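You operate a simulated robot arm through the tools that you are given. There is no shell and no other tool.

The job below is to be done with a simulated robot arm. You get a single attempt, and the scene is never put back.

JOB
Lift out the tray, wipe the dust off the green liner, put the tray back and shut the shorts drawer.
Fine: use the folded cloth and put it back. Set down upright: folded cloth. What is to be rubbed or washed off counts as gone when no trace of it is left.

Only the result counts: the job must be done as asked and must still hold three seconds after the hand-in. Knocking over, shifting, dropping, spilling or breaking anything else fails it. Flat cloth is picked up by pressing the open fingertips on it (5 to 10 N) and closing them slowly along it; thin cloth reads only 2 to 8 mm in the jaws.

ROBOT AND FRAMES
A 7-joint arm with a fingered hand, fixed in place. Base frame: the origin is on the floor under the middle of its stand, x ahead of it, y to its left, z up. Lengths are in m, angles in degrees, forces in N, time in s.
It reaches about 1.256 m from its shoulder. Its first joint turns from -143.0 to 143.0 degrees. Payload 3 kg.
The TCP is the grasp point between the finger pads, 0.026 m short of the fingertips. In the tool frame z runs along the fingers and y along their closing line. The gripper opens to 0.148 m; its body begins 0.073 m behind the TCP. The gripper is a hand of 3 fingers: y runs from the thumb to the fingers, the wrist lies at [0, 0, -0.229] in the tool frame, and closing takes about 1.5 s.
Orientation is told as [roll, pitch, yaw] about the base's x, y, z axes, in that order, counted from this pose: with the fingers straight down and closing along the base's y, the tool's x points along the base's -x, its y along +y and its z along -z.

CONTROLS
- The arm moves only by the tool arm_command. Its argument "series" is a list of rows, each a list of 2 entries, a list of its own where there are three numbers: the shift along the base's x, y, z in units of 200 mm (1.0 is 200 mm), then the turn, a rotation vector about the base's x, y, z in units of 180 degrees (1.0 is 180 degrees). In form: [[[dx, dy, dz], [ax, ay, az]], ...]. A call has 1 to 20 rows; each row is the pose to reach, as a shift and turn from the pose commanded when the call began. "fingers" is the finger opening in m, from 0 to 0.148, set as the call begins (left out, the last holds). A call with a number of a shift or a turn outside -1 to 1 is refused whole. Each row takes 0.2 s and may step no farther than 0.05 m and 8.6 degrees from the row before; otherwise, or with a gripper value out of range, the whole call is refused. A pose out of reach is approached as far as the arm can. The call stops where the force on the tool passes 40 N (or 10 N more than at its start, if that is more) or the arm is blocked; 0.2 s more then pass. Each finger travels about 0.153 m/s and halts on what it meets, pressing with about 28 N; the grip force reading is that of the motor and also rises with nothing between the fingers. The clock runs only during rows and for 0.2 s after the last one: add rows that repeat a pose to give the fingers time. The reply holds the time, the measured pose of the TCP, the force on the tool along the base axes, the opening and the grip force, in the units named above and with some noise, with the torque about the TCP (base axes, N m) and any sound that the robot's microphone picked up.
- Cameras (640 x 400 px; columns grow to the right, rows downward): "scene" is fixed at [0.2226, 0.501, 1.0819]; the picture's right is [-0.51, -0.86, 0.00], its down [-0.38, 0.23, -0.90] and it looks along [0.77, -0.46, -0.44] (base axes); focal length 214 px, centre (320, 200). "wrist" rides on the gripper at [0.068, -0.039, -0.09] in the tool frame; the picture's right is [0.50, 0.87, 0.00], its down [-0.66, 0.38, -0.65] and it looks along [-0.57, 0.33, 0.76] (tool axes); focal length 222 px, centre (320, 200). There is no depth. A picture from a camera that has moved, and an enlarged one, comes with that camera's place and axes in the base frame and with its lens.
- camera(camera): a new picture of that camera. No time passes.
- slide_trunk(by): slides the trunk up (or, below 0, down) by that many m; the arm rides with it, the base frame stays. It gives what a move gives, with no picture.
- preshape(shape): the hand has 3 fingers and takes this shape, open, in about a second: jaw (thumb against the fingers, like two jaws); tri (thumb and two fingers); tip (a fingertip pinch); poke (one finger out to press); point (the index stretched); flat (the hand flat); cup (the hand cupped); fist (a fist). The gripper value then closes the fingers along that shape, each until it touches; the sizes above hold for jaw. It gives what a move gives, with no picture.
- inspect(camera, box): a new picture of the part [left, top, right, bottom] of that camera's present view, enlarged. No time passes.
- job_done(): hands the job in; it is judged then, once.

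Places have to be worked out from the pictures, the camera data and where the tool is seen. Open the gripper and draw the arm clear of the work before you hand the job in, unless the task says otherwise.

The tools are called after "Call:" by a JSON object that holds its "api" and its "payload". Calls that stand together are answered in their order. arm_command: Moves the arm, as the interface text tells. Its arguments: {"type":"object","properties":{"series":{"type":"array"},"fingers":{"type":"number"}},"required":["series"]} The other tools are called the same way: slide_trunk (by) moves the trunk up or down; preshape (shape) gives the hand a shape; camera (camera) takes a picture; inspect (camera, box) takes an enlarged picture of a part of a camera's view; job_done () hands the job in.

At the start:

```text
time: 0.0
position: [0.5849, -0.1018, 1.1514]
tcp_rot: [-0.1, 0.0, 0.0]
ft_force: [0.0, 0.1, 0.2]
moment: [0.01, 0.01, 0.05]
width: 0.1481
grip_force: 0.0
shape: jaw
trunk travel left (down, up): [-0.863, 0.027]
```

scene: 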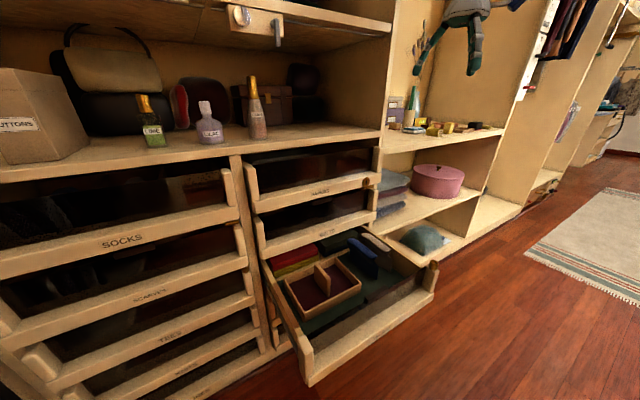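
wrist: 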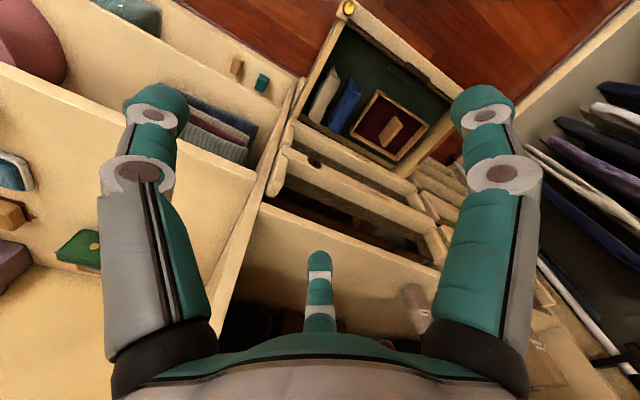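

I start by looking closer at the open drawer with the tray, the liner and the cloth, before moving anything.

Call:
{"api": "inspect", "payload": {"camera": "scene", "box": [230, 140, 450, 390]}}

Call:
{"api": "inspect", "payload": {"camera": "wrist", "box": [260, 0, 480, 200]}}

Call:
{"api": "inspect", "payload": {"camera": "scene", "box": [350, 60, 530, 260]}}

```text
1.60 times, centred on (340, 265) of scene
camera zoom: at [0.2226, 0.501, 1.0819], right [-0.51, -0.86, 0.0], down [-0.38, 0.23, -0.9], along [0.77, -0.46, -0.44], focal length 343 px, centre (288, 96)
```

zoom: 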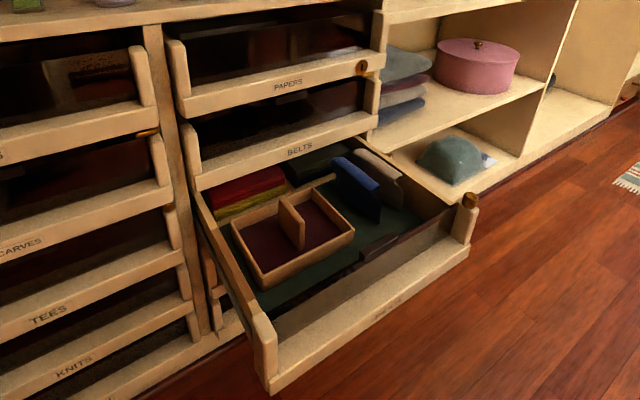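

```text
2.00 times, centred on (370, 100) of wrist
camera zoom: at [0.5185, -0.1395, 1.2421], right [-0.5, 0.87, 0.0], down [0.66, 0.38, 0.65], along [0.57, 0.33, -0.76], focal length 444 px, centre (220, 400)
```

zoom: 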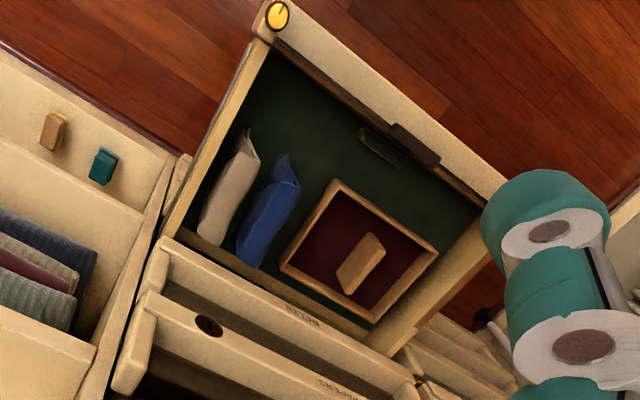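

```text
2.00 times, centred on (440, 160) of scene
camera zoom: at [0.2226, 0.501, 1.0819], right [-0.51, -0.86, 0.0], down [-0.38, 0.23, -0.9], along [0.77, -0.46, -0.44], focal length 429 px, centre (80, 280)
```

zoom: 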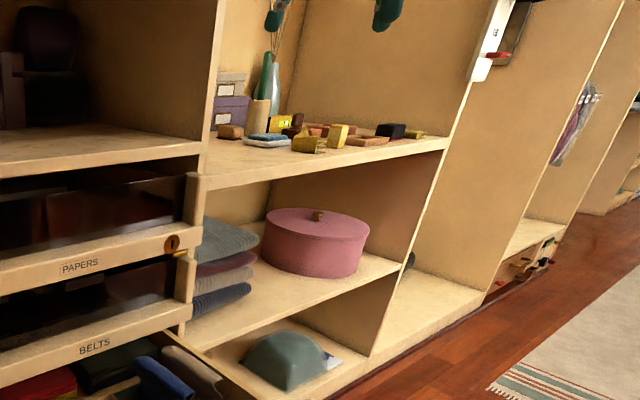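

The open lower-right drawer (front at about x 0.48, from y -0.08 to about 0.30, rim at about z 0.58) holds the divided tray and some cloth-like items. I move the hand back and a bit down so the wrist camera sees the drawer contents better.

Call:
{"api": "arm_command", "payload": {"series": [[[-0.15, 0.04, -0.08], [0, 0, 0]], [[-0.3, 0.08, -0.16], [0, 0, 0]], [[-0.45, 0.12, -0.25], [0, 0, 0]], [[-0.6, 0.16, -0.33], [0, 0, 0]], [[-0.75, 0.2, -0.41], [0, 0, 0]], [[-0.9, 0.25, -0.5], [0, 0, 0]]]}}

Call:
{"api": "camera", "payload": {"camera": "wrist"}}

Call:
{"api": "inspect", "payload": {"camera": "wrist", "box": [200, 0, 460, 200]}}

```text
time: 1.4
position: [0.4255, -0.0386, 1.0356]
tcp_rot: [0.0, 0.2, 0.0]
ft_force: [0.1, 0.4, -0.5]
moment: [0.02, -0.01, 0.02]
width: 0.1477
grip_force: 0.2
shape: jaw
out of reach, approached as far as the arm can: row 4, 5, 6
trunk travel left (down, up): [-0.863, 0.027]
```

```text
taken
camera wrist: at [0.3596, -0.0776, 1.1255], right [-0.5, 0.87, 0.0], down [0.66, 0.38, 0.65], along [0.56, 0.33, -0.76], focal length 222 px, centre (320, 200)
```

wrist: 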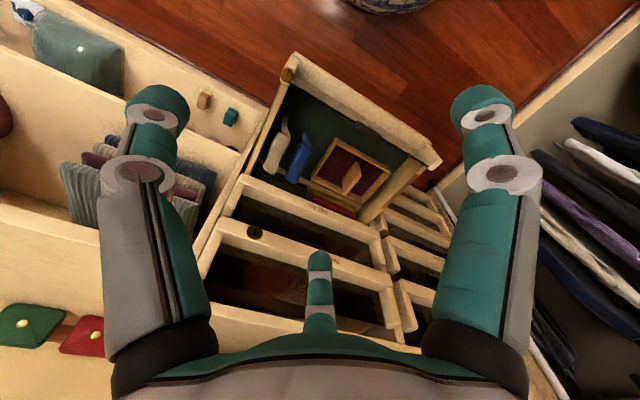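

```text
2.00 times, centred on (330, 100) of wrist
camera zoom: at [0.3596, -0.0776, 1.1255], right [-0.5, 0.87, 0.0], down [0.66, 0.38, 0.65], along [0.56, 0.33, -0.76], focal length 444 px, centre (300, 400)
```

zoom: 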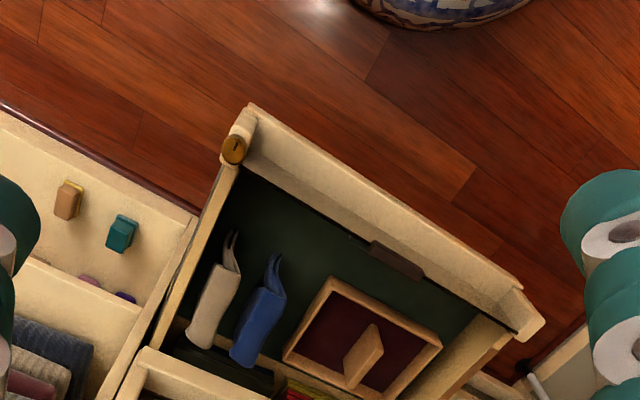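

The closed drawer fronts are at about x 0.74, so the shorts drawer is open by about 0.25 m. I lower the trunk to look at the drawer from nearer.

Call:
{"api": "slide_trunk", "payload": {"by": -0.2}}

Call:
{"api": "camera", "payload": {"camera": "wrist"}}

Call:
{"api": "camera", "payload": {"camera": "scene"}}

```text
time: 3.6
position: [0.4259, -0.0397, 0.8344]
tcp_rot: [-0.1, 0.3, 0.0]
ft_force: [0.1, 0.0, -0.7]
moment: [0.0, 0.0, 0.02]
width: 0.1479
grip_force: 0.0
shape: jaw
trunk travel left (down, up): [-0.663, 0.227]
```

```text
taken
camera wrist: at [0.36, -0.0777, 0.9257], right [-0.5, 0.87, 0.0], down [0.66, 0.38, 0.65], along [0.56, 0.33, -0.76], focal length 222 px, centre (320, 200)
```

wrist: 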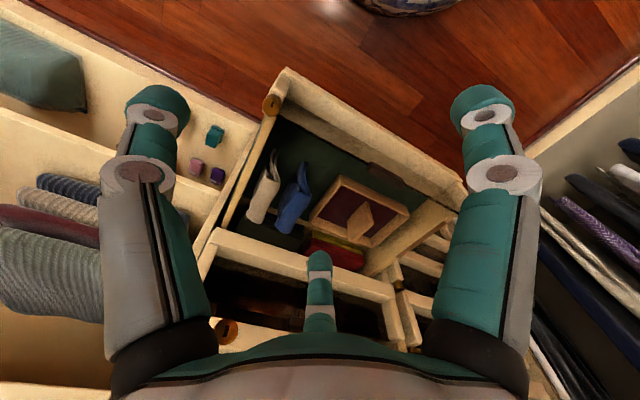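

```text
taken
```

scene: 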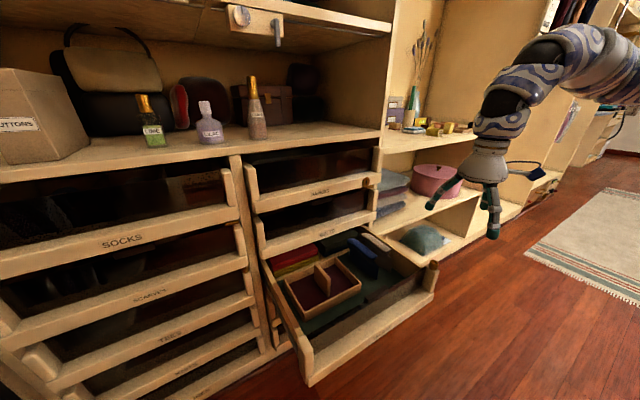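

The drawer is clearer now; I also want to identify the folded cloth, which may be the light-blue item on the toy shelf, so I zoom in there and onto the drawer.

Call:
{"api": "inspect", "payload": {"camera": "scene", "box": [380, 90, 510, 171]}}

Call:
{"api": "inspect", "payload": {"camera": "wrist", "box": [200, 60, 460, 270]}}

Call:
{"api": "inspect", "payload": {"camera": "scene", "box": [260, 220, 450, 340]}}

```text
4.92 times, centred on (445, 130) of scene
camera zoom: at [0.2226, 0.501, 1.0819], right [-0.51, -0.86, 0.0], down [-0.38, 0.23, -0.9], along [0.77, -0.46, -0.44], focal length 1056 px, centre (-295, 542)
```

zoom: 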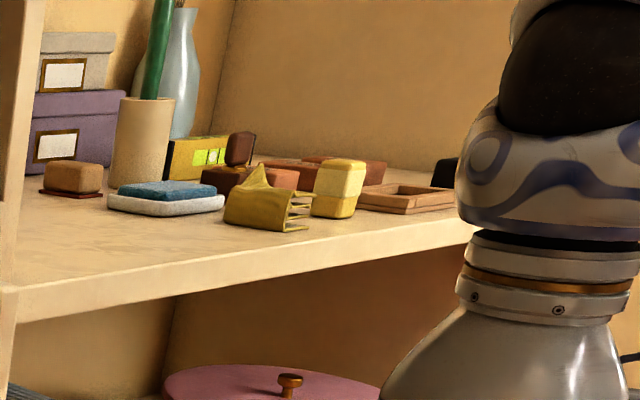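

```text
1.90 times, centred on (330, 165) of wrist
camera zoom: at [0.36, -0.0777, 0.9257], right [-0.5, 0.87, 0.0], down [0.66, 0.38, 0.65], along [0.56, 0.33, -0.76], focal length 423 px, centre (301, 267)
```

zoom: 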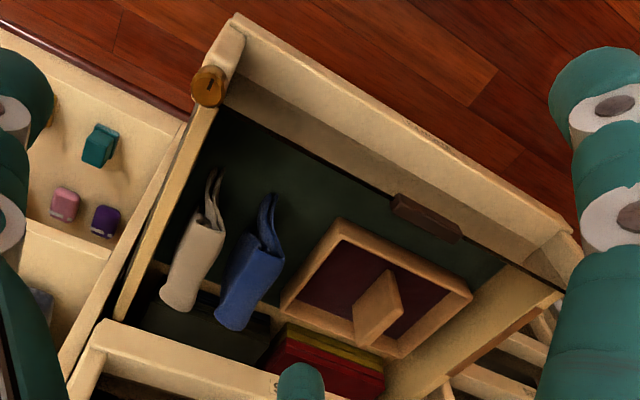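

```text
3.33 times, centred on (355, 280) of scene
camera zoom: at [0.2226, 0.501, 1.0819], right [-0.51, -0.86, 0.0], down [-0.38, 0.23, -0.9], along [0.77, -0.46, -0.44], focal length 715 px, centre (203, -67)
```

zoom: 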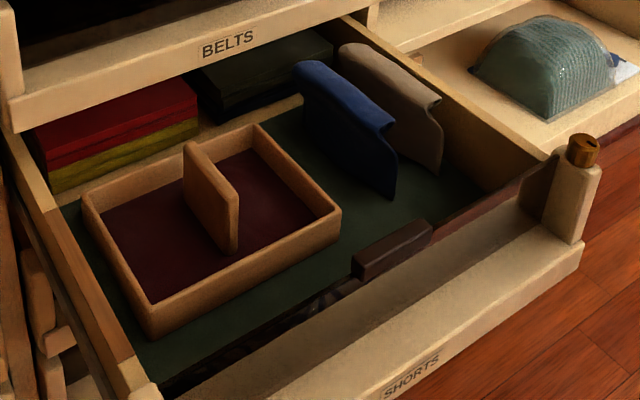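

The drawer label reads SHORTS; the tray has a tall divider running along x that I can pinch. On the toy shelf (z about 0.91) are several cleaning-like items: a blue/white stack, a mustard folded thing, sponges and a brush. I raise the trunk and take a closer look with the wrist camera.

Call:
{"api": "slide_trunk", "payload": {"by": 0.2}}

Call:
{"api": "arm_command", "payload": {"series": [[[0.1, -0.12, 0.06], [0, 0, -0.04]], [[0.2, -0.24, 0.12], [0, 0, -0.08]], [[0.3, -0.36, 0.18], [0, 0, -0.12]], [[0.4, -0.48, 0.24], [0, 0, -0.16]], [[0.5, -0.6, 0.3], [0, 0, -0.2]], [[0.6, -0.72, 0.36], [0, 0, -0.24]], [[0.7, -0.84, 0.42], [0, 0, -0.28]], [[0.75, -1.0, 0.48], [0, 0, -0.32]]]}}

Call:
{"api": "camera", "payload": {"camera": "wrist"}}

Call:
{"api": "camera", "payload": {"camera": "scene"}}

```text
time: 5.7
position: [0.4254, -0.0391, 1.0347]
tcp_rot: [0.0, 0.1, 0.0]
ft_force: [-0.3, 0.6, 0.2]
moment: [0.01, -0.01, 0.06]
width: 0.148
grip_force: 0.0
shape: jaw
trunk travel left (down, up): [-0.863, 0.027]
```

```text
time: 7.5
position: [0.5765, -0.239, 1.1305]
tcp_rot: [-0.1, 0.3, -57.9]
ft_force: [0.8, 0.1, -0.4]
moment: [0.02, 0.02, -0.03]
width: 0.1476
grip_force: 0.1
shape: jaw
trunk travel left (down, up): [-0.863, 0.027]
```

```text
taken
camera wrist: at [0.5086, -0.2018, 1.2214], right [0.47, 0.89, 0.0], down [0.67, -0.35, 0.65], along [0.58, -0.3, -0.76], focal length 222 px, centre (320, 200)
```

wrist: 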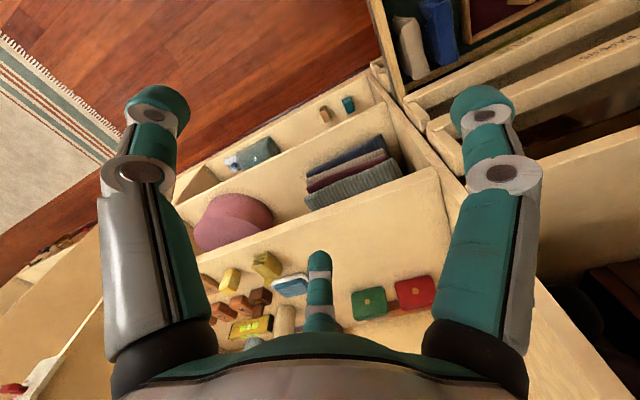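

```text
taken
```

scene: 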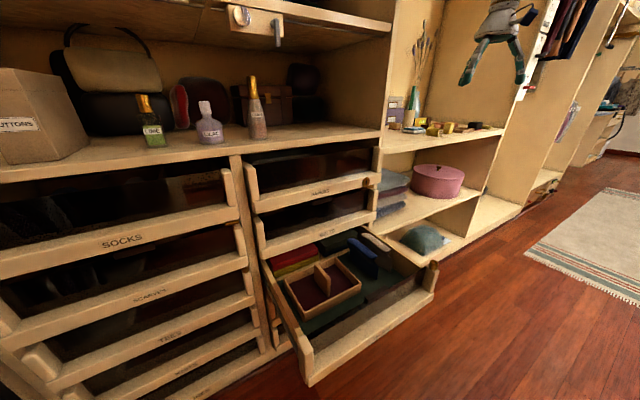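

The hanging thing seen earlier was the robot hand itself, so the space above the shelf is open. I zoom into the shelf items.

Call:
{"api": "inspect", "payload": {"camera": "wrist", "box": [190, 230, 350, 350]}}

Call:
{"api": "inspect", "payload": {"camera": "wrist", "box": [190, 80, 440, 250]}}

Call:
{"api": "inspect", "payload": {"camera": "scene", "box": [385, 100, 515, 181]}}

```text
3.33 times, centred on (270, 290) of wrist
camera zoom: at [0.5086, -0.2018, 1.2214], right [0.47, 0.89, 0.0], down [0.67, -0.35, 0.65], along [0.58, -0.3, -0.76], focal length 740 px, centre (487, -100)
```

zoom: 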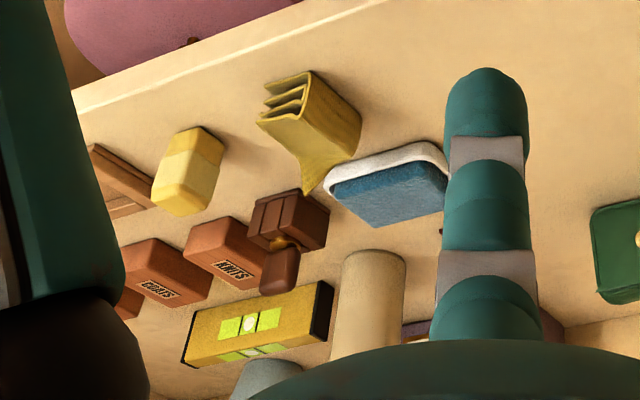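

```text
2.35 times, centred on (315, 165) of wrist
camera zoom: at [0.5086, -0.2018, 1.2214], right [0.47, 0.89, 0.0], down [0.67, -0.35, 0.65], along [0.58, -0.3, -0.76], focal length 523 px, centre (332, 282)
```

zoom: 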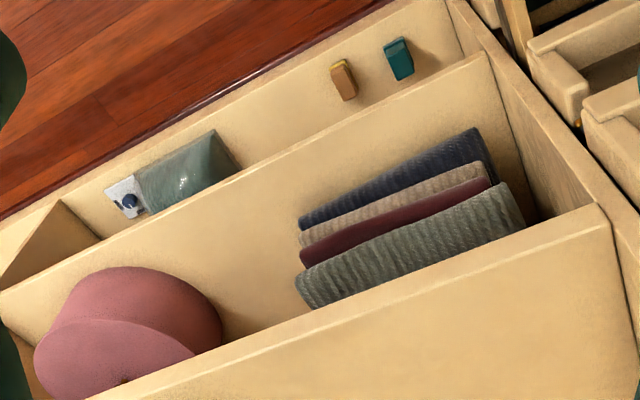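

```text
4.92 times, centred on (450, 140) of scene
camera zoom: at [0.2226, 0.501, 1.0819], right [-0.51, -0.86, 0.0], down [-0.38, 0.23, -0.9], along [0.77, -0.46, -0.44], focal length 1056 px, centre (-320, 493)
```

zoom: 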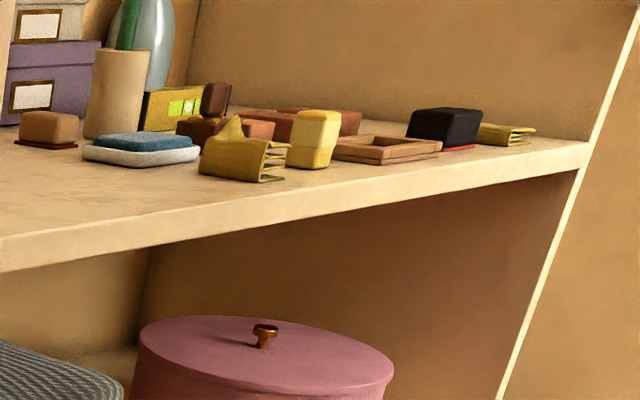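

Two mustard folded cloths seem to be there: one near (0.86, -0.52) and another far right near y -0.97. I move closer to the shelf, staying above the items, to compare them.

Call:
{"api": "arm_command", "payload": {"series": [[[0.1, -0.16, 0.02], [0, 0, 0]], [[0.2, -0.32, 0.04], [0, 0, 0]], [[0.3, -0.48, 0.04], [0, 0, 0]], [[0.4, -0.64, 0.04], [0, 0, 0]], [[0.5, -0.8, 0.02], [0, 0, 0]], [[0.6, -0.96, 0.0], [0, 0, 0]]]}}

Call:
{"api": "camera", "payload": {"camera": "wrist"}}

Call:
{"api": "camera", "payload": {"camera": "scene"}}

```text
time: 8.9
position: [0.6943, -0.4319, 1.1316]
tcp_rot: [-0.1, 0.2, -57.5]
ft_force: [-0.4, -0.2, 0.0]
moment: [0.01, 0.0, 0.02]
width: 0.148
grip_force: 0.0
shape: jaw
trunk travel left (down, up): [-0.863, 0.027]
```

```text
taken
camera wrist: at [0.6264, -0.3954, 1.2216], right [0.46, 0.89, 0.0], down [0.67, -0.35, 0.65], along [0.58, -0.3, -0.76], focal length 222 px, centre (320, 200)
```

wrist: 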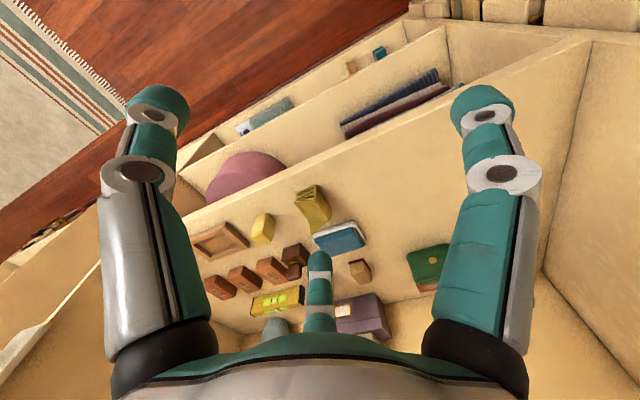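

```text
taken
```

scene: 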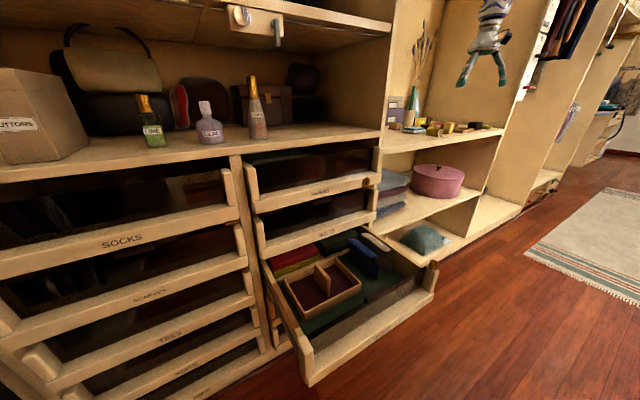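

Call:
{"api": "inspect", "payload": {"camera": "wrist", "box": [190, 170, 390, 320]}}

Call:
{"api": "inspect", "payload": {"camera": "wrist", "box": [280, 170, 380, 250]}}

```text
2.67 times, centred on (290, 245) of wrist
camera zoom: at [0.6264, -0.3954, 1.2216], right [0.46, 0.89, 0.0], down [0.67, -0.35, 0.65], along [0.58, -0.3, -0.76], focal length 592 px, centre (400, 80)
```

zoom: 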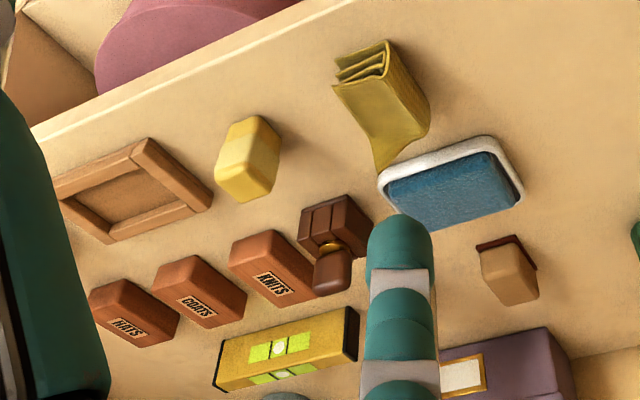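

```text
5.00 times, centred on (330, 210) of wrist
camera zoom: at [0.6264, -0.3954, 1.2216], right [0.46, 0.89, 0.0], down [0.67, -0.35, 0.65], along [0.58, -0.3, -0.76], focal length 1111 px, centre (270, 150)
```

zoom: 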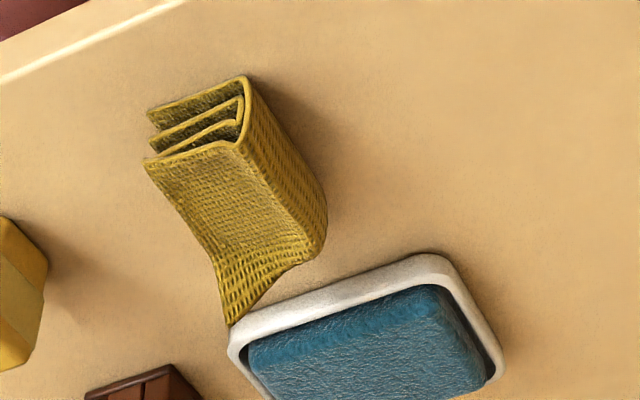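

The mustard woven piece at about (0.87, -0.535, 0.90–0.93) is the folded cloth (about 85 x 40 x 30 mm, with a raised flap), and there is a free area on this shelf around (0.88, -0.27) where the tray can be set down. I go back to the drawer to study the tray from above first.

Call:
{"api": "arm_command", "payload": {"series": [[[-0.12, 0.12, 0.0], [0, 0, 0.04]], [[-0.24, 0.25, 0.0], [0, 0, 0.08]], [[-0.36, 0.37, 0.0], [0, 0, 0.12]], [[-0.48, 0.5, 0.0], [0, 0, 0.16]], [[-0.6, 0.62, 0.0], [0, 0, 0.2]], [[-0.7, 0.75, 0.0], [0, 0, 0.24]], [[-0.75, 0.87, 0.0], [0, 0, 0.28]], [[-0.75, 1.0, 0.0], [0, 0, 0.32]]]}}

Call:
{"api": "arm_command", "payload": {"series": [[[0.0, 0.2, 0.0], [0, 0, 0]], [[0.0, 0.4, 0.0], [0, 0, 0]], [[0.0, 0.6, 0.0], [0, 0, 0]], [[0.0, 0.8, 0.0], [0, 0, 0]], [[0.0, 1.0, 0.0], [0, 0, 0]]]}}

Call:
{"api": "slide_trunk", "payload": {"by": -0.3}}

Call:
{"api": "camera", "payload": {"camera": "wrist"}}

Call:
{"api": "camera", "payload": {"camera": "scene"}}

```text
time: 10.7
position: [0.5484, -0.2325, 1.1322]
tcp_rot: [-0.1, 0.2, 0.0]
ft_force: [0.9, 0.3, 0.6]
moment: [-0.02, 0.04, -0.03]
width: 0.148
grip_force: 0.1
shape: jaw
trunk travel left (down, up): [-0.863, 0.027]
```

```text
time: 11.9
position: [0.5491, -0.0331, 1.1341]
tcp_rot: [-0.1, 0.2, -0.1]
ft_force: [-0.2, 1.0, -0.3]
moment: [-0.01, -0.01, -0.02]
width: 0.1479
grip_force: 0.1
shape: jaw
trunk travel left (down, up): [-0.863, 0.027]
```

```text
time: 14.9
position: [0.5486, -0.034, 0.8339]
tcp_rot: [0.0, 0.2, -0.1]
ft_force: [1.0, -0.5, -0.3]
moment: [0.03, 0.02, 0.04]
width: 0.1477
grip_force: 0.0
shape: jaw
trunk travel left (down, up): [-0.563, 0.327]
```

```text
taken
camera wrist: at [0.4829, -0.0726, 0.9242], right [-0.5, 0.87, 0.0], down [0.66, 0.38, 0.65], along [0.56, 0.33, -0.76], focal length 222 px, centre (320, 200)
```

wrist: 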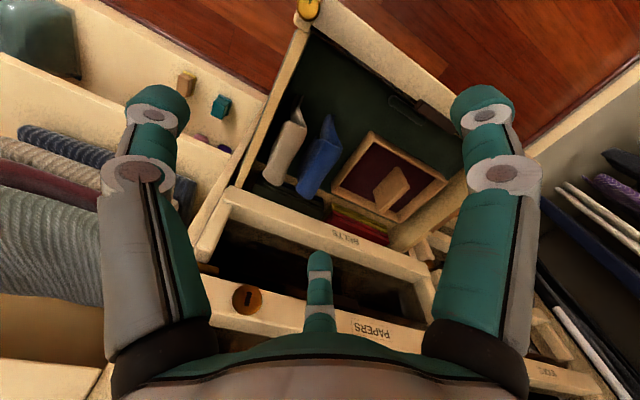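

```text
taken
```

scene: 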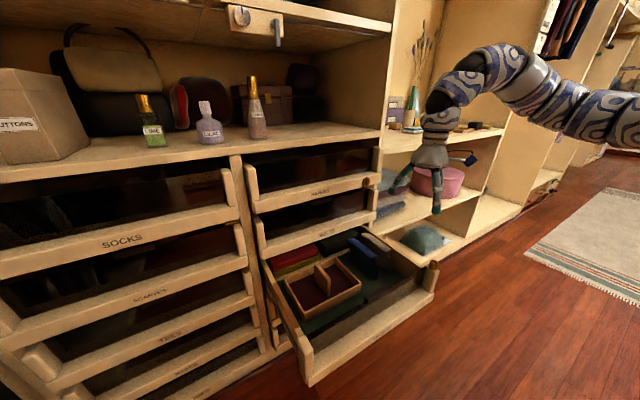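

I zoom in on the drawer contents from this new viewpoint.

Call:
{"api": "inspect", "payload": {"camera": "wrist", "box": [240, 0, 480, 150]}}

Call:
{"api": "inspect", "payload": {"camera": "wrist", "box": [240, 90, 480, 260]}}

Call:
{"api": "inspect", "payload": {"camera": "wrist", "box": [360, 70, 460, 150]}}

```text
2.67 times, centred on (360, 75) of wrist
camera zoom: at [0.4829, -0.0726, 0.9242], right [-0.5, 0.87, 0.0], down [0.66, 0.38, 0.65], along [0.56, 0.33, -0.76], focal length 592 px, centre (213, 533)
```

zoom: 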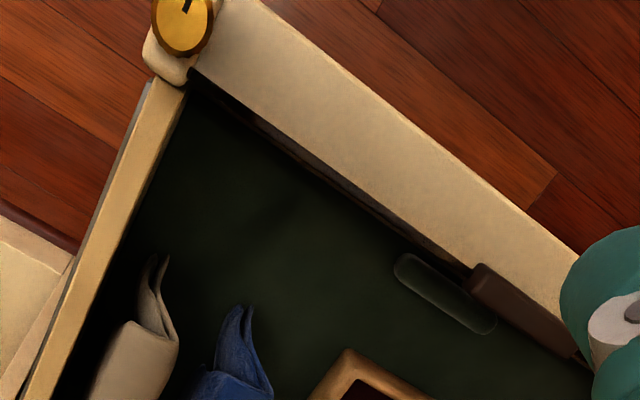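

```text
2.35 times, centred on (360, 175) of wrist
camera zoom: at [0.4829, -0.0726, 0.9242], right [-0.5, 0.87, 0.0], down [0.66, 0.38, 0.65], along [0.56, 0.33, -0.76], focal length 523 px, centre (226, 259)
```

zoom: 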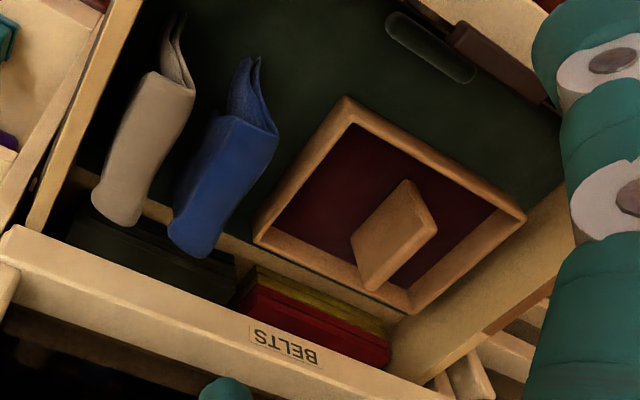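

```text
5.00 times, centred on (410, 110) of wrist
camera zoom: at [0.4829, -0.0726, 0.9242], right [-0.5, 0.87, 0.0], down [0.66, 0.38, 0.65], along [0.56, 0.33, -0.76], focal length 1111 px, centre (-130, 650)
```

zoom: 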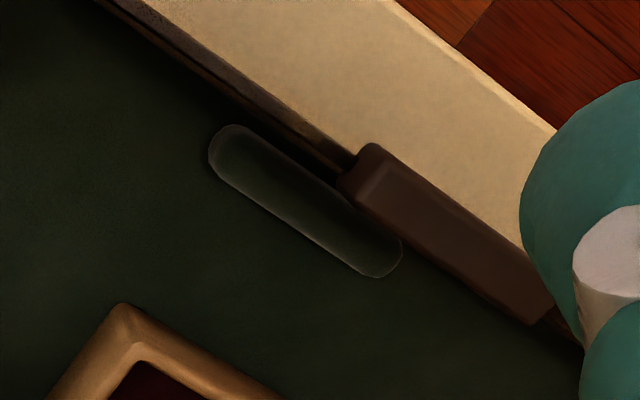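

I judge the tray rim at z about 0.51, spanning x 0.60–0.75 and y 0.11–0.33, with a handle board at y about 0.222, x 0.63–0.71, top at about z 0.566; a faint stadium-shaped dust patch seems to lie on the liner at about (0.53, 0.17). I test the fingers' closed geometry in free air to plan the grasps.

Call:
{"api": "arm_command", "payload": {"series": [[[0, 0, 0], [0, 0, 0]], [[0, 0, 0], [0, 0, 0]], [[0, 0, 0], [0, 0, 0]], [[0, 0, 0], [0, 0, 0]]], "fingers": 0.04}}

Call:
{"api": "camera", "payload": {"camera": "wrist"}}

Call:
{"api": "inspect", "payload": {"camera": "scene", "box": [370, 60, 530, 240]}}

```text
time: 15.9
position: [0.5492, -0.0338, 0.8333]
tcp_rot: [0.0, 0.1, 0.0]
ft_force: [0.9, -0.7, -0.2]
moment: [0.02, 0.02, 0.0]
width: 0.0404
grip_force: 0.1
shape: jaw
trunk travel left (down, up): [-0.563, 0.327]
```

```text
taken
camera wrist: at [0.483, -0.0726, 0.9241], right [-0.5, 0.87, 0.0], down [0.66, 0.38, 0.65], along [0.56, 0.33, -0.76], focal length 222 px, centre (320, 200)
```

wrist: 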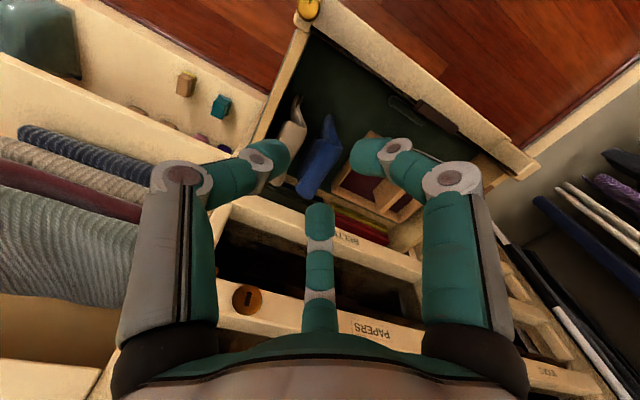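

```text
2.22 times, centred on (450, 150) of scene
camera zoom: at [0.2226, 0.501, 1.0819], right [-0.51, -0.86, 0.0], down [-0.38, 0.23, -0.9], along [0.77, -0.46, -0.44], focal length 477 px, centre (31, 311)
```

zoom: 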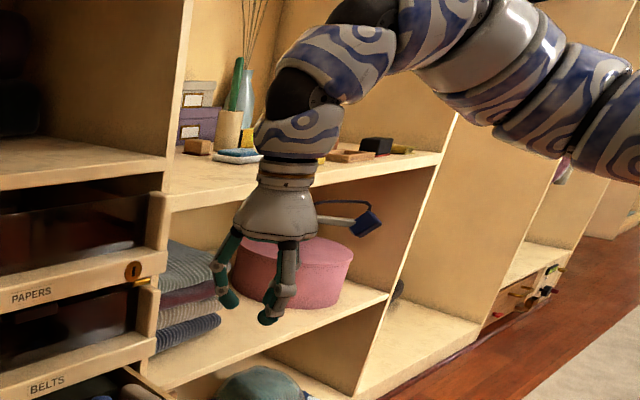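

The hand is a centric three-finger gripper (thumb on -y, two fingers on +y at ±x), compact when partly closed. I tilt it about 20° so the palm stays clear of the closed drawers' fronts and move toward a point above the tray handle.

Call:
{"api": "arm_command", "payload": {"series": [[[0.0, 0.2, 0.0], [0, -0.02, 0]], [[0.0, 0.4, 0.0], [0, -0.04, 0]], [[0.0, 0.6, 0.0], [0, -0.06, 0]], [[0.0, 0.8, 0.0], [0, -0.08, 0]], [[0.0, 1.0, 0.0], [0, -0.1, 0]], [[0.05, 1.0, -0.1], [0, -0.111, 0]], [[0.1, 1.0, -0.2], [0, -0.111, 0]]], "fingers": 0.09}}

Call:
{"api": "camera", "payload": {"camera": "wrist"}}

Call:
{"api": "camera", "payload": {"camera": "scene"}}

```text
time: 17.5
position: [0.5695, 0.1662, 0.7946]
tcp_rot: [-0.1, -19.9, 0.0]
ft_force: [-0.7, 0.1, -0.3]
moment: [0.01, 0.04, 0.01]
width: 0.0897
grip_force: 0.1
shape: jaw
trunk travel left (down, up): [-0.563, 0.327]
```

```text
taken
camera wrist: at [0.4768, 0.1275, 0.8571], right [-0.47, 0.87, -0.17], down [0.4, 0.38, 0.84], along [0.79, 0.33, -0.52], focal length 222 px, centre (320, 200)
```

wrist: 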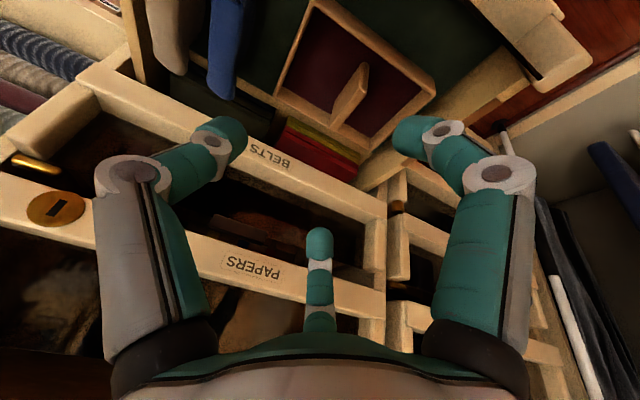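

```text
taken
```

scene: 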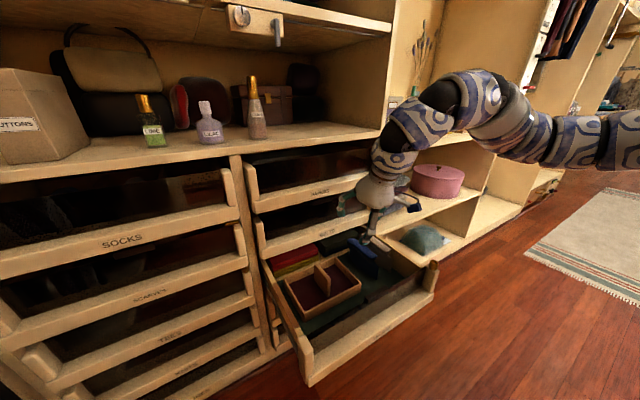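

The BELTS front is confirmed at x about 0.757. I zoom in on the tray handle from this nearer view to refine its place.

Call:
{"api": "inspect", "payload": {"camera": "wrist", "box": [250, 0, 450, 160]}}

Call:
{"api": "inspect", "payload": {"camera": "wrist", "box": [0, 130, 120, 240]}}

```text
2.50 times, centred on (350, 80) of wrist
camera zoom: at [0.4768, 0.1275, 0.8571], right [-0.47, 0.87, -0.17], down [0.4, 0.38, 0.84], along [0.79, 0.33, -0.52], focal length 555 px, centre (245, 500)
```

zoom: 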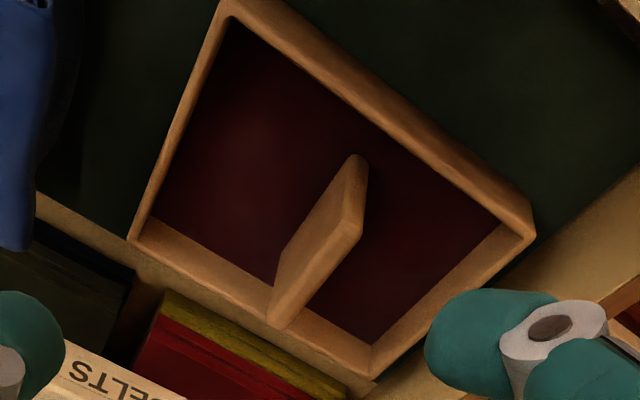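

```text
3.64 times, centred on (60, 185) of wrist
camera zoom: at [0.4768, 0.1275, 0.8571], right [-0.47, 0.87, -0.17], down [0.4, 0.38, 0.84], along [0.79, 0.33, -0.52], focal length 808 px, centre (1266, 254)
```

zoom: 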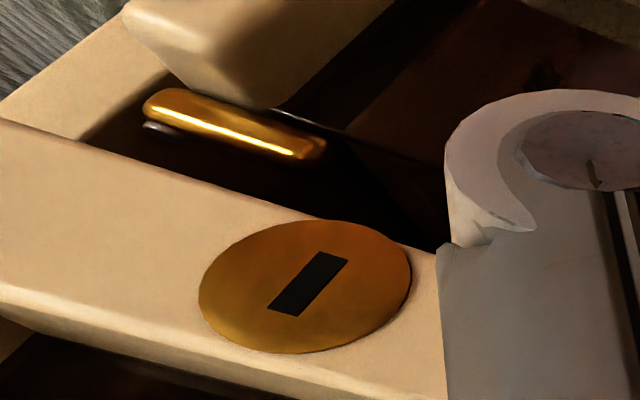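

The handle board checks out at x 0.627–0.707, y 0.222, top z 0.566, about 12 mm thick. I move to a pre-grasp point back along the tilted finger line from it.

Call:
{"api": "arm_command", "payload": {"series": [[[0.06, 0.1, -0.15], [0, 0, 0]], [[0.12, 0.2, -0.3], [0, 0, 0]], [[0.18, 0.28, -0.45], [0, 0, 0]], [[0.2325, 0.28, -0.573], [0, 0, 0]]]}}

Call:
{"api": "camera", "payload": {"camera": "wrist"}}

Call:
{"api": "inspect", "payload": {"camera": "scene", "box": [260, 150, 450, 330]}}

```text
time: 18.5
position: [0.6171, 0.2217, 0.6796]
tcp_rot: [-0.1, -19.8, 0.0]
ft_force: [0.0, 0.0, 0.5]
moment: [-0.02, 0.01, -0.02]
width: 0.0893
grip_force: 0.1
shape: jaw
trunk travel left (down, up): [-0.563, 0.327]
```

```text
taken
camera wrist: at [0.5239, 0.1831, 0.7404], right [-0.47, 0.87, -0.17], down [0.4, 0.38, 0.84], along [0.79, 0.32, -0.52], focal length 222 px, centre (320, 200)
```

wrist: 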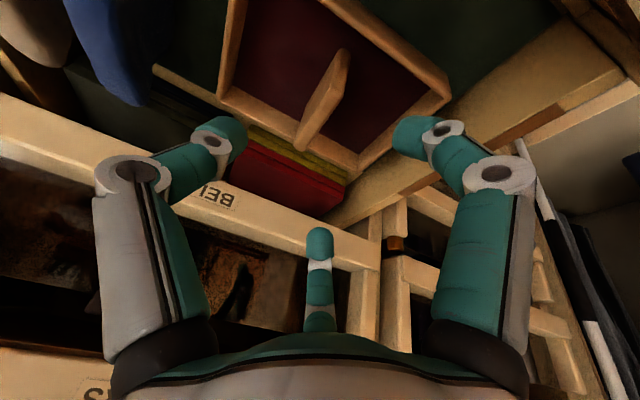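

```text
2.22 times, centred on (355, 240) of scene
camera zoom: at [0.2226, 0.501, 1.0819], right [-0.51, -0.86, 0.0], down [-0.38, 0.23, -0.9], along [0.77, -0.46, -0.44], focal length 477 px, centre (242, 111)
```

zoom: 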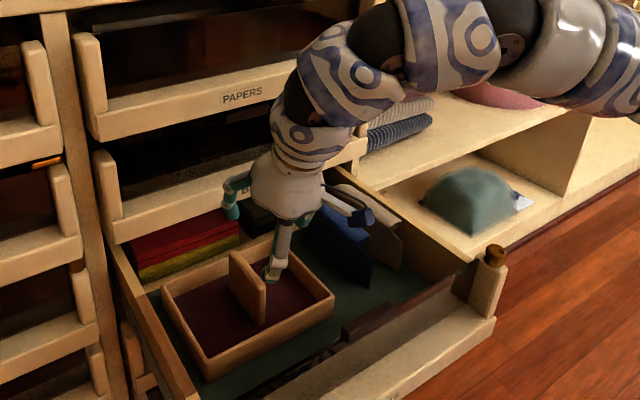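

The fingers straddle the handle's plane, with clear room all round. I go down along the finger line so that the tips overlap the handle.

Call:
{"api": "arm_command", "payload": {"series": [[[0.05, 0, -0.14], [0, 0, 0]], [[0.1, 0, -0.28], [0, 0, 0]], [[0.15, 0, -0.42], [0, 0, 0]], [[0.2, 0, -0.56], [0, 0, 0]], [[0.25, 0, -0.69], [0, 0, 0]]]}}

Call:
{"api": "camera", "payload": {"camera": "wrist"}}

Call:
{"api": "inspect", "payload": {"camera": "scene", "box": [260, 150, 450, 330]}}

```text
time: 19.7
position: [0.6647, 0.2254, 0.5383]
tcp_rot: [-0.2, -19.7, 0.1]
ft_force: [-0.5, 0.1, 0.0]
moment: [-0.03, 0.03, 0.03]
width: 0.0898
grip_force: 0.2
shape: jaw
trunk travel left (down, up): [-0.563, 0.327]
```

```text
taken
camera wrist: at [0.5724, 0.1874, 0.6002], right [-0.47, 0.87, -0.17], down [0.4, 0.38, 0.84], along [0.79, 0.33, -0.52], focal length 222 px, centre (320, 200)
```

wrist: 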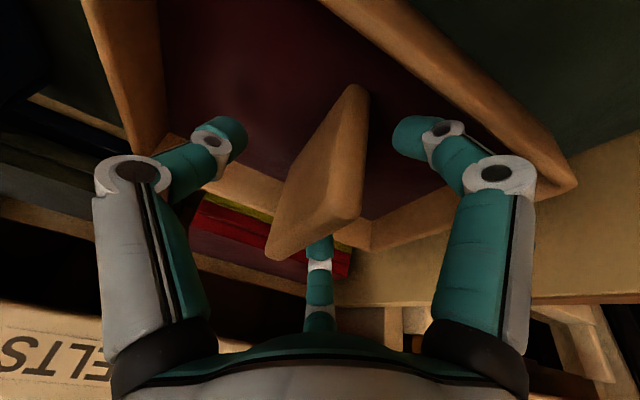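

```text
2.22 times, centred on (355, 240) of scene
camera zoom: at [0.2226, 0.501, 1.0819], right [-0.51, -0.86, 0.0], down [-0.38, 0.23, -0.9], along [0.77, -0.46, -0.44], focal length 477 px, centre (242, 111)
```

zoom: 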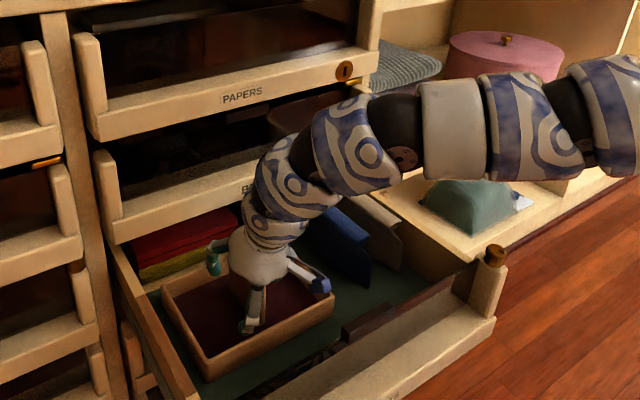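

The handle stands between the thumb and the two fingers. I close the fingers on it and wait.

Call:
{"api": "arm_command", "payload": {"series": [[[0, 0, 0], [0, 0, 0]], [[0, 0, 0], [0, 0, 0]], [[0, 0, 0], [0, 0, 0]], [[0, 0, 0], [0, 0, 0]], [[0, 0, 0], [0, 0, 0]], [[0, 0, 0], [0, 0, 0]], [[0, 0, 0], [0, 0, 0]], [[0, 0, 0], [0, 0, 0]]], "fingers": 0.0}}

Call:
{"api": "camera", "payload": {"camera": "wrist"}}

```text
time: 21.5
position: [0.6659, 0.2255, 0.5379]
tcp_rot: [-0.2, -19.9, 0.0]
ft_force: [0.0, 0.5, -0.7]
moment: [-0.11, 0.02, -0.05]
width: 0.0162
grip_force: 28.2
shape: jaw
trunk travel left (down, up): [-0.563, 0.327]
```

```text
taken
camera wrist: at [0.5725, 0.1874, 0.6006], right [-0.47, 0.87, -0.17], down [0.4, 0.38, 0.84], along [0.79, 0.33, -0.52], focal length 222 px, centre (320, 200)
```

wrist: 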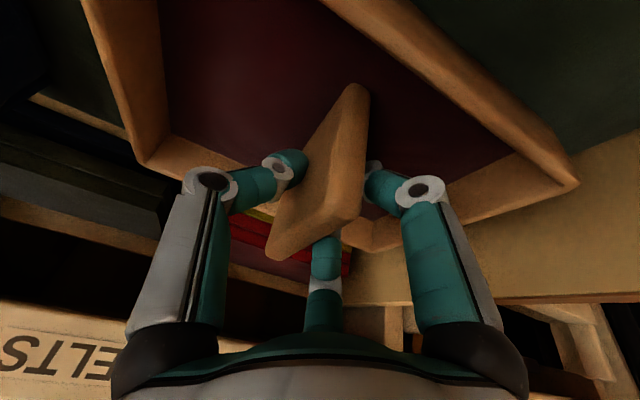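

The handle is gripped (16 mm, 28 N). I lift it by 3 cm, draw it toward me by 6 cm to clear the BELTS front, and read the load.

Call:
{"api": "arm_command", "payload": {"series": [[[0, 0, 0.05], [0, 0, 0]], [[0, 0, 0.1], [0, 0, 0]], [[0, 0, 0.15], [0, 0, 0]], [[-0.1, 0, 0.17], [0, 0, 0]], [[-0.2, 0, 0.19], [0, 0, 0]], [[-0.3, 0, 0.2], [0, 0, 0]]]}}

Call:
{"api": "camera", "payload": {"camera": "wrist"}}

Call:
{"api": "inspect", "payload": {"camera": "scene", "box": [260, 150, 450, 330]}}

```text
time: 22.9
position: [0.6078, 0.2221, 0.5816]
tcp_rot: [0.0, -19.8, 0.0]
ft_force: [0.3, -1.0, -2.7]
moment: [0.02, 0.05, 0.0]
width: 0.016
grip_force: 28.2
shape: jaw
trunk travel left (down, up): [-0.563, 0.327]
```

```text
taken
camera wrist: at [0.514, 0.184, 0.6437], right [-0.47, 0.87, -0.17], down [0.4, 0.38, 0.84], along [0.79, 0.33, -0.52], focal length 222 px, centre (320, 200)
```

wrist: 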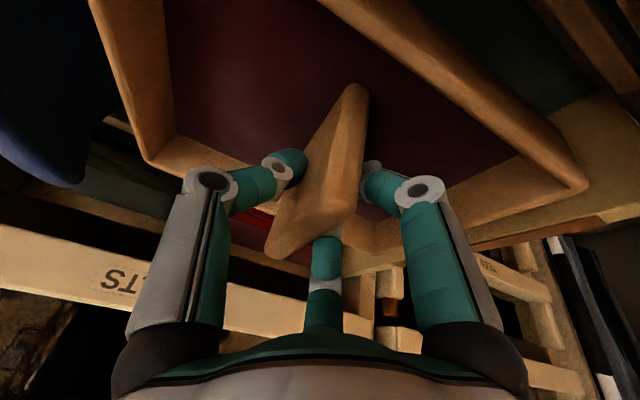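

```text
2.22 times, centred on (355, 240) of scene
camera zoom: at [0.2226, 0.501, 1.0819], right [-0.51, -0.86, 0.0], down [-0.38, 0.23, -0.9], along [0.77, -0.46, -0.44], focal length 477 px, centre (242, 111)
```

zoom: 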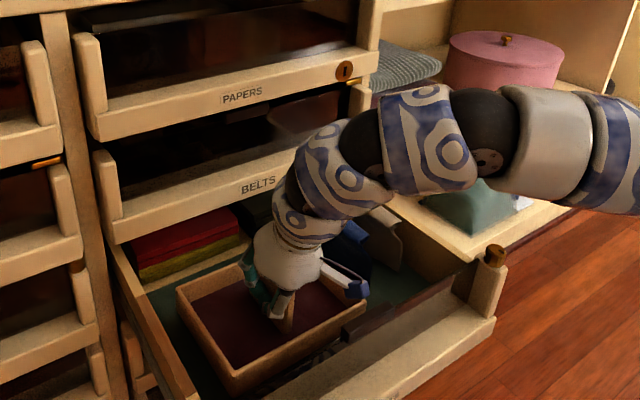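

The tray hangs level with about 2.7 N of load. I lift it straight up out of the drawer.

Call:
{"api": "arm_command", "payload": {"series": [[[0, 0, 0.15], [0, 0, 0]], [[0, 0, 0.3], [0, 0, 0]], [[0, 0, 0.45], [0, 0, 0]], [[0, 0, 0.6], [0, 0, 0]], [[-0.05, -0.1, 0.75], [0, 0, 0]], [[-0.1, -0.25, 0.9], [0, 0, 0]], [[-0.1, -0.4, 1.0], [0, 0, 0]]]}}

Call:
{"api": "camera", "payload": {"camera": "scene"}}

Call:
{"api": "inspect", "payload": {"camera": "scene", "box": [260, 220, 450, 340]}}

```text
time: 24.5
position: [0.584, 0.1422, 0.7799]
tcp_rot: [-0.2, -19.8, 0.0]
ft_force: [0.1, -1.0, -3.3]
moment: [-0.02, -0.01, 0.0]
width: 0.0158
grip_force: 28.1
shape: jaw
trunk travel left (down, up): [-0.563, 0.327]
```

```text
taken
```

scene: 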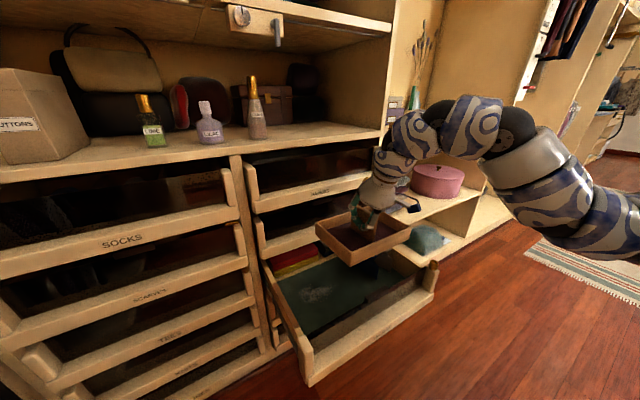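

```text
3.33 times, centred on (355, 280) of scene
camera zoom: at [0.2226, 0.501, 1.0819], right [-0.51, -0.86, 0.0], down [-0.38, 0.23, -0.9], along [0.77, -0.46, -0.44], focal length 715 px, centre (203, -67)
```

zoom: 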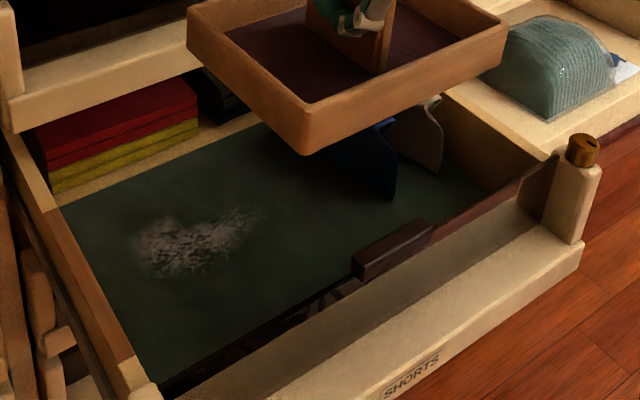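

The dust is now plainly visible on the liner where the tray stood, about x 0.645–0.725, y 0.155–0.30. I raise the trunk with the tray held, to carry it to the free part of the toy shelf.

Call:
{"api": "slide_trunk", "payload": {"by": 0.3}}

Call:
{"api": "arm_command", "payload": {"series": [[[0.0, -0.15, 0.0], [0, 0, 0]], [[0.0, -0.3, 0.0], [0, 0, 0]], [[0.0, -0.45, 0.0], [0, 0, 0]], [[0.0, -0.6, 0.0], [0, 0, 0]], [[0.0, -0.75, 0.0], [0, 0, 0]], [[0.0, -0.9, 0.0], [0, 0, 0]], [[0.0, -1.0, 0.0], [0, 0, 0]]]}}

Call:
{"api": "camera", "payload": {"camera": "scene"}}

Call:
{"api": "camera", "payload": {"camera": "wrist"}}

```text
time: 27.5
position: [0.5856, 0.1421, 1.0794]
tcp_rot: [-0.1, -19.8, 0.0]
ft_force: [0.6, 0.0, -3.6]
moment: [-0.01, 0.03, 0.01]
width: 0.0157
grip_force: 28.4
shape: jaw
trunk travel left (down, up): [-0.863, 0.027]
```

```text
time: 29.1
position: [0.583, -0.0583, 1.081]
tcp_rot: [0.0, -19.7, 0.0]
ft_force: [-0.1, -0.1, -3.2]
moment: [-0.01, -0.04, 0.02]
width: 0.0157
grip_force: 28.0
shape: jaw
trunk travel left (down, up): [-0.863, 0.027]
```

```text
taken
```

scene: 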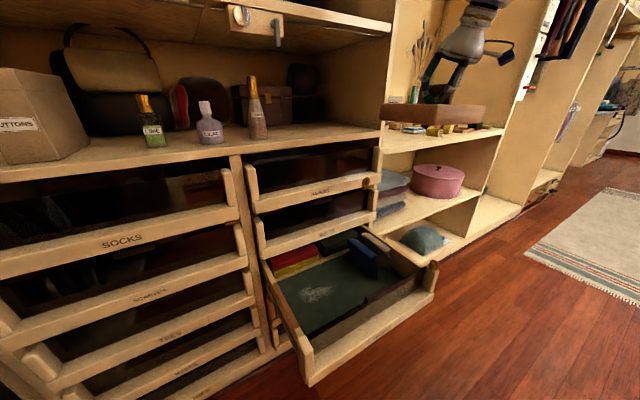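

```text
taken
camera wrist: at [0.4911, -0.0973, 1.1424], right [-0.47, 0.87, -0.17], down [0.4, 0.38, 0.84], along [0.79, 0.33, -0.52], focal length 222 px, centre (320, 200)
```

wrist: 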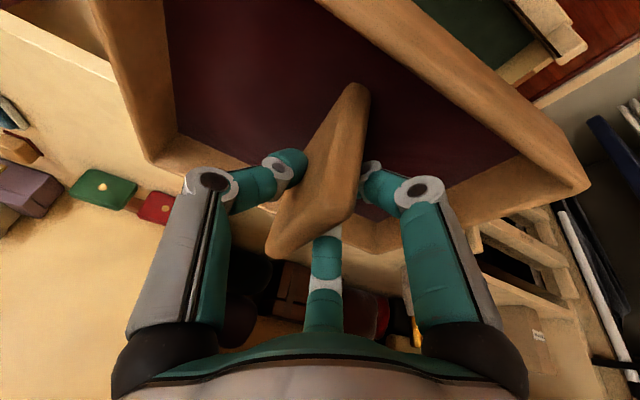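

The tray is held level above shelf height. I carry it on in -y, staying out in front of the cabinet, then forward over the shelf.

Call:
{"api": "arm_command", "payload": {"series": [[[0.0, -0.18, 0.0], [0, 0, 0]], [[0.0, -0.36, 0.0], [0, 0, 0]], [[0.0, -0.54, 0.0], [0, 0, 0]], [[0.0, -0.72, 0.0], [0, 0, 0]], [[0.0, -0.9, 0.0], [0, 0, 0]], [[0.1, -1.0, 0.0], [0, 0, 0]], [[0.25, -1.0, 0.0], [0, 0, 0]], [[0.4, -1.0, 0.0], [0, 0, 0]], [[0.55, -1.0, 0.0], [0, 0, 0]], [[0.7, -1.0, 0.0], [0, 0, 0]], [[0.85, -1.0, 0.0], [0, 0, 0]], [[1.0, -1.0, 0.0], [0, 0, 0]]]}}

Call:
{"api": "camera", "payload": {"camera": "scene"}}

Call:
{"api": "camera", "payload": {"camera": "wrist"}}

```text
time: 31.7
position: [0.7834, -0.2579, 1.0787]
tcp_rot: [-0.1, -19.7, 0.0]
ft_force: [0.4, 0.2, -3.0]
moment: [0.0, 0.02, 0.02]
width: 0.0155
grip_force: 27.7
shape: jaw
trunk travel left (down, up): [-0.863, 0.027]
```

```text
taken
```

scene: 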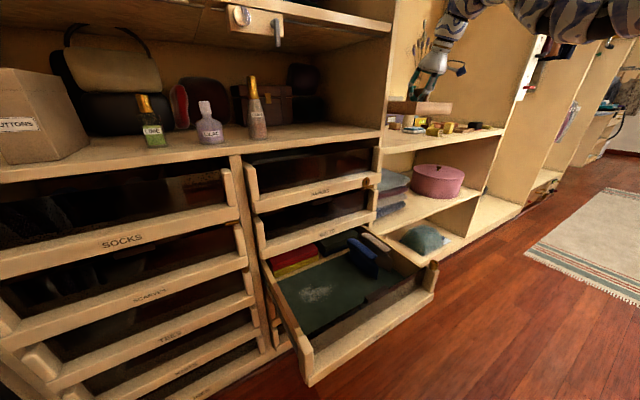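

```text
taken
camera wrist: at [0.6915, -0.2969, 1.1402], right [-0.47, 0.87, -0.17], down [0.4, 0.38, 0.84], along [0.79, 0.33, -0.52], focal length 222 px, centre (320, 200)
```

wrist: 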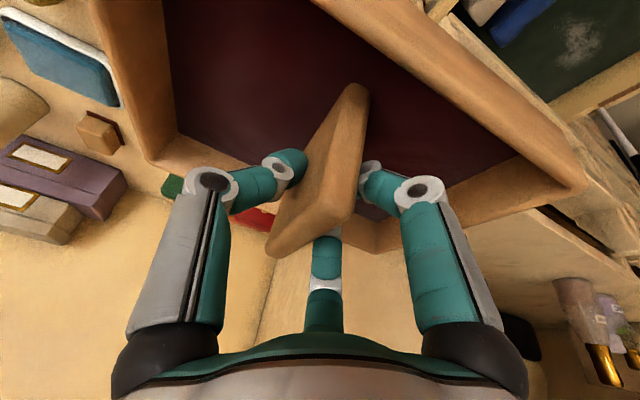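

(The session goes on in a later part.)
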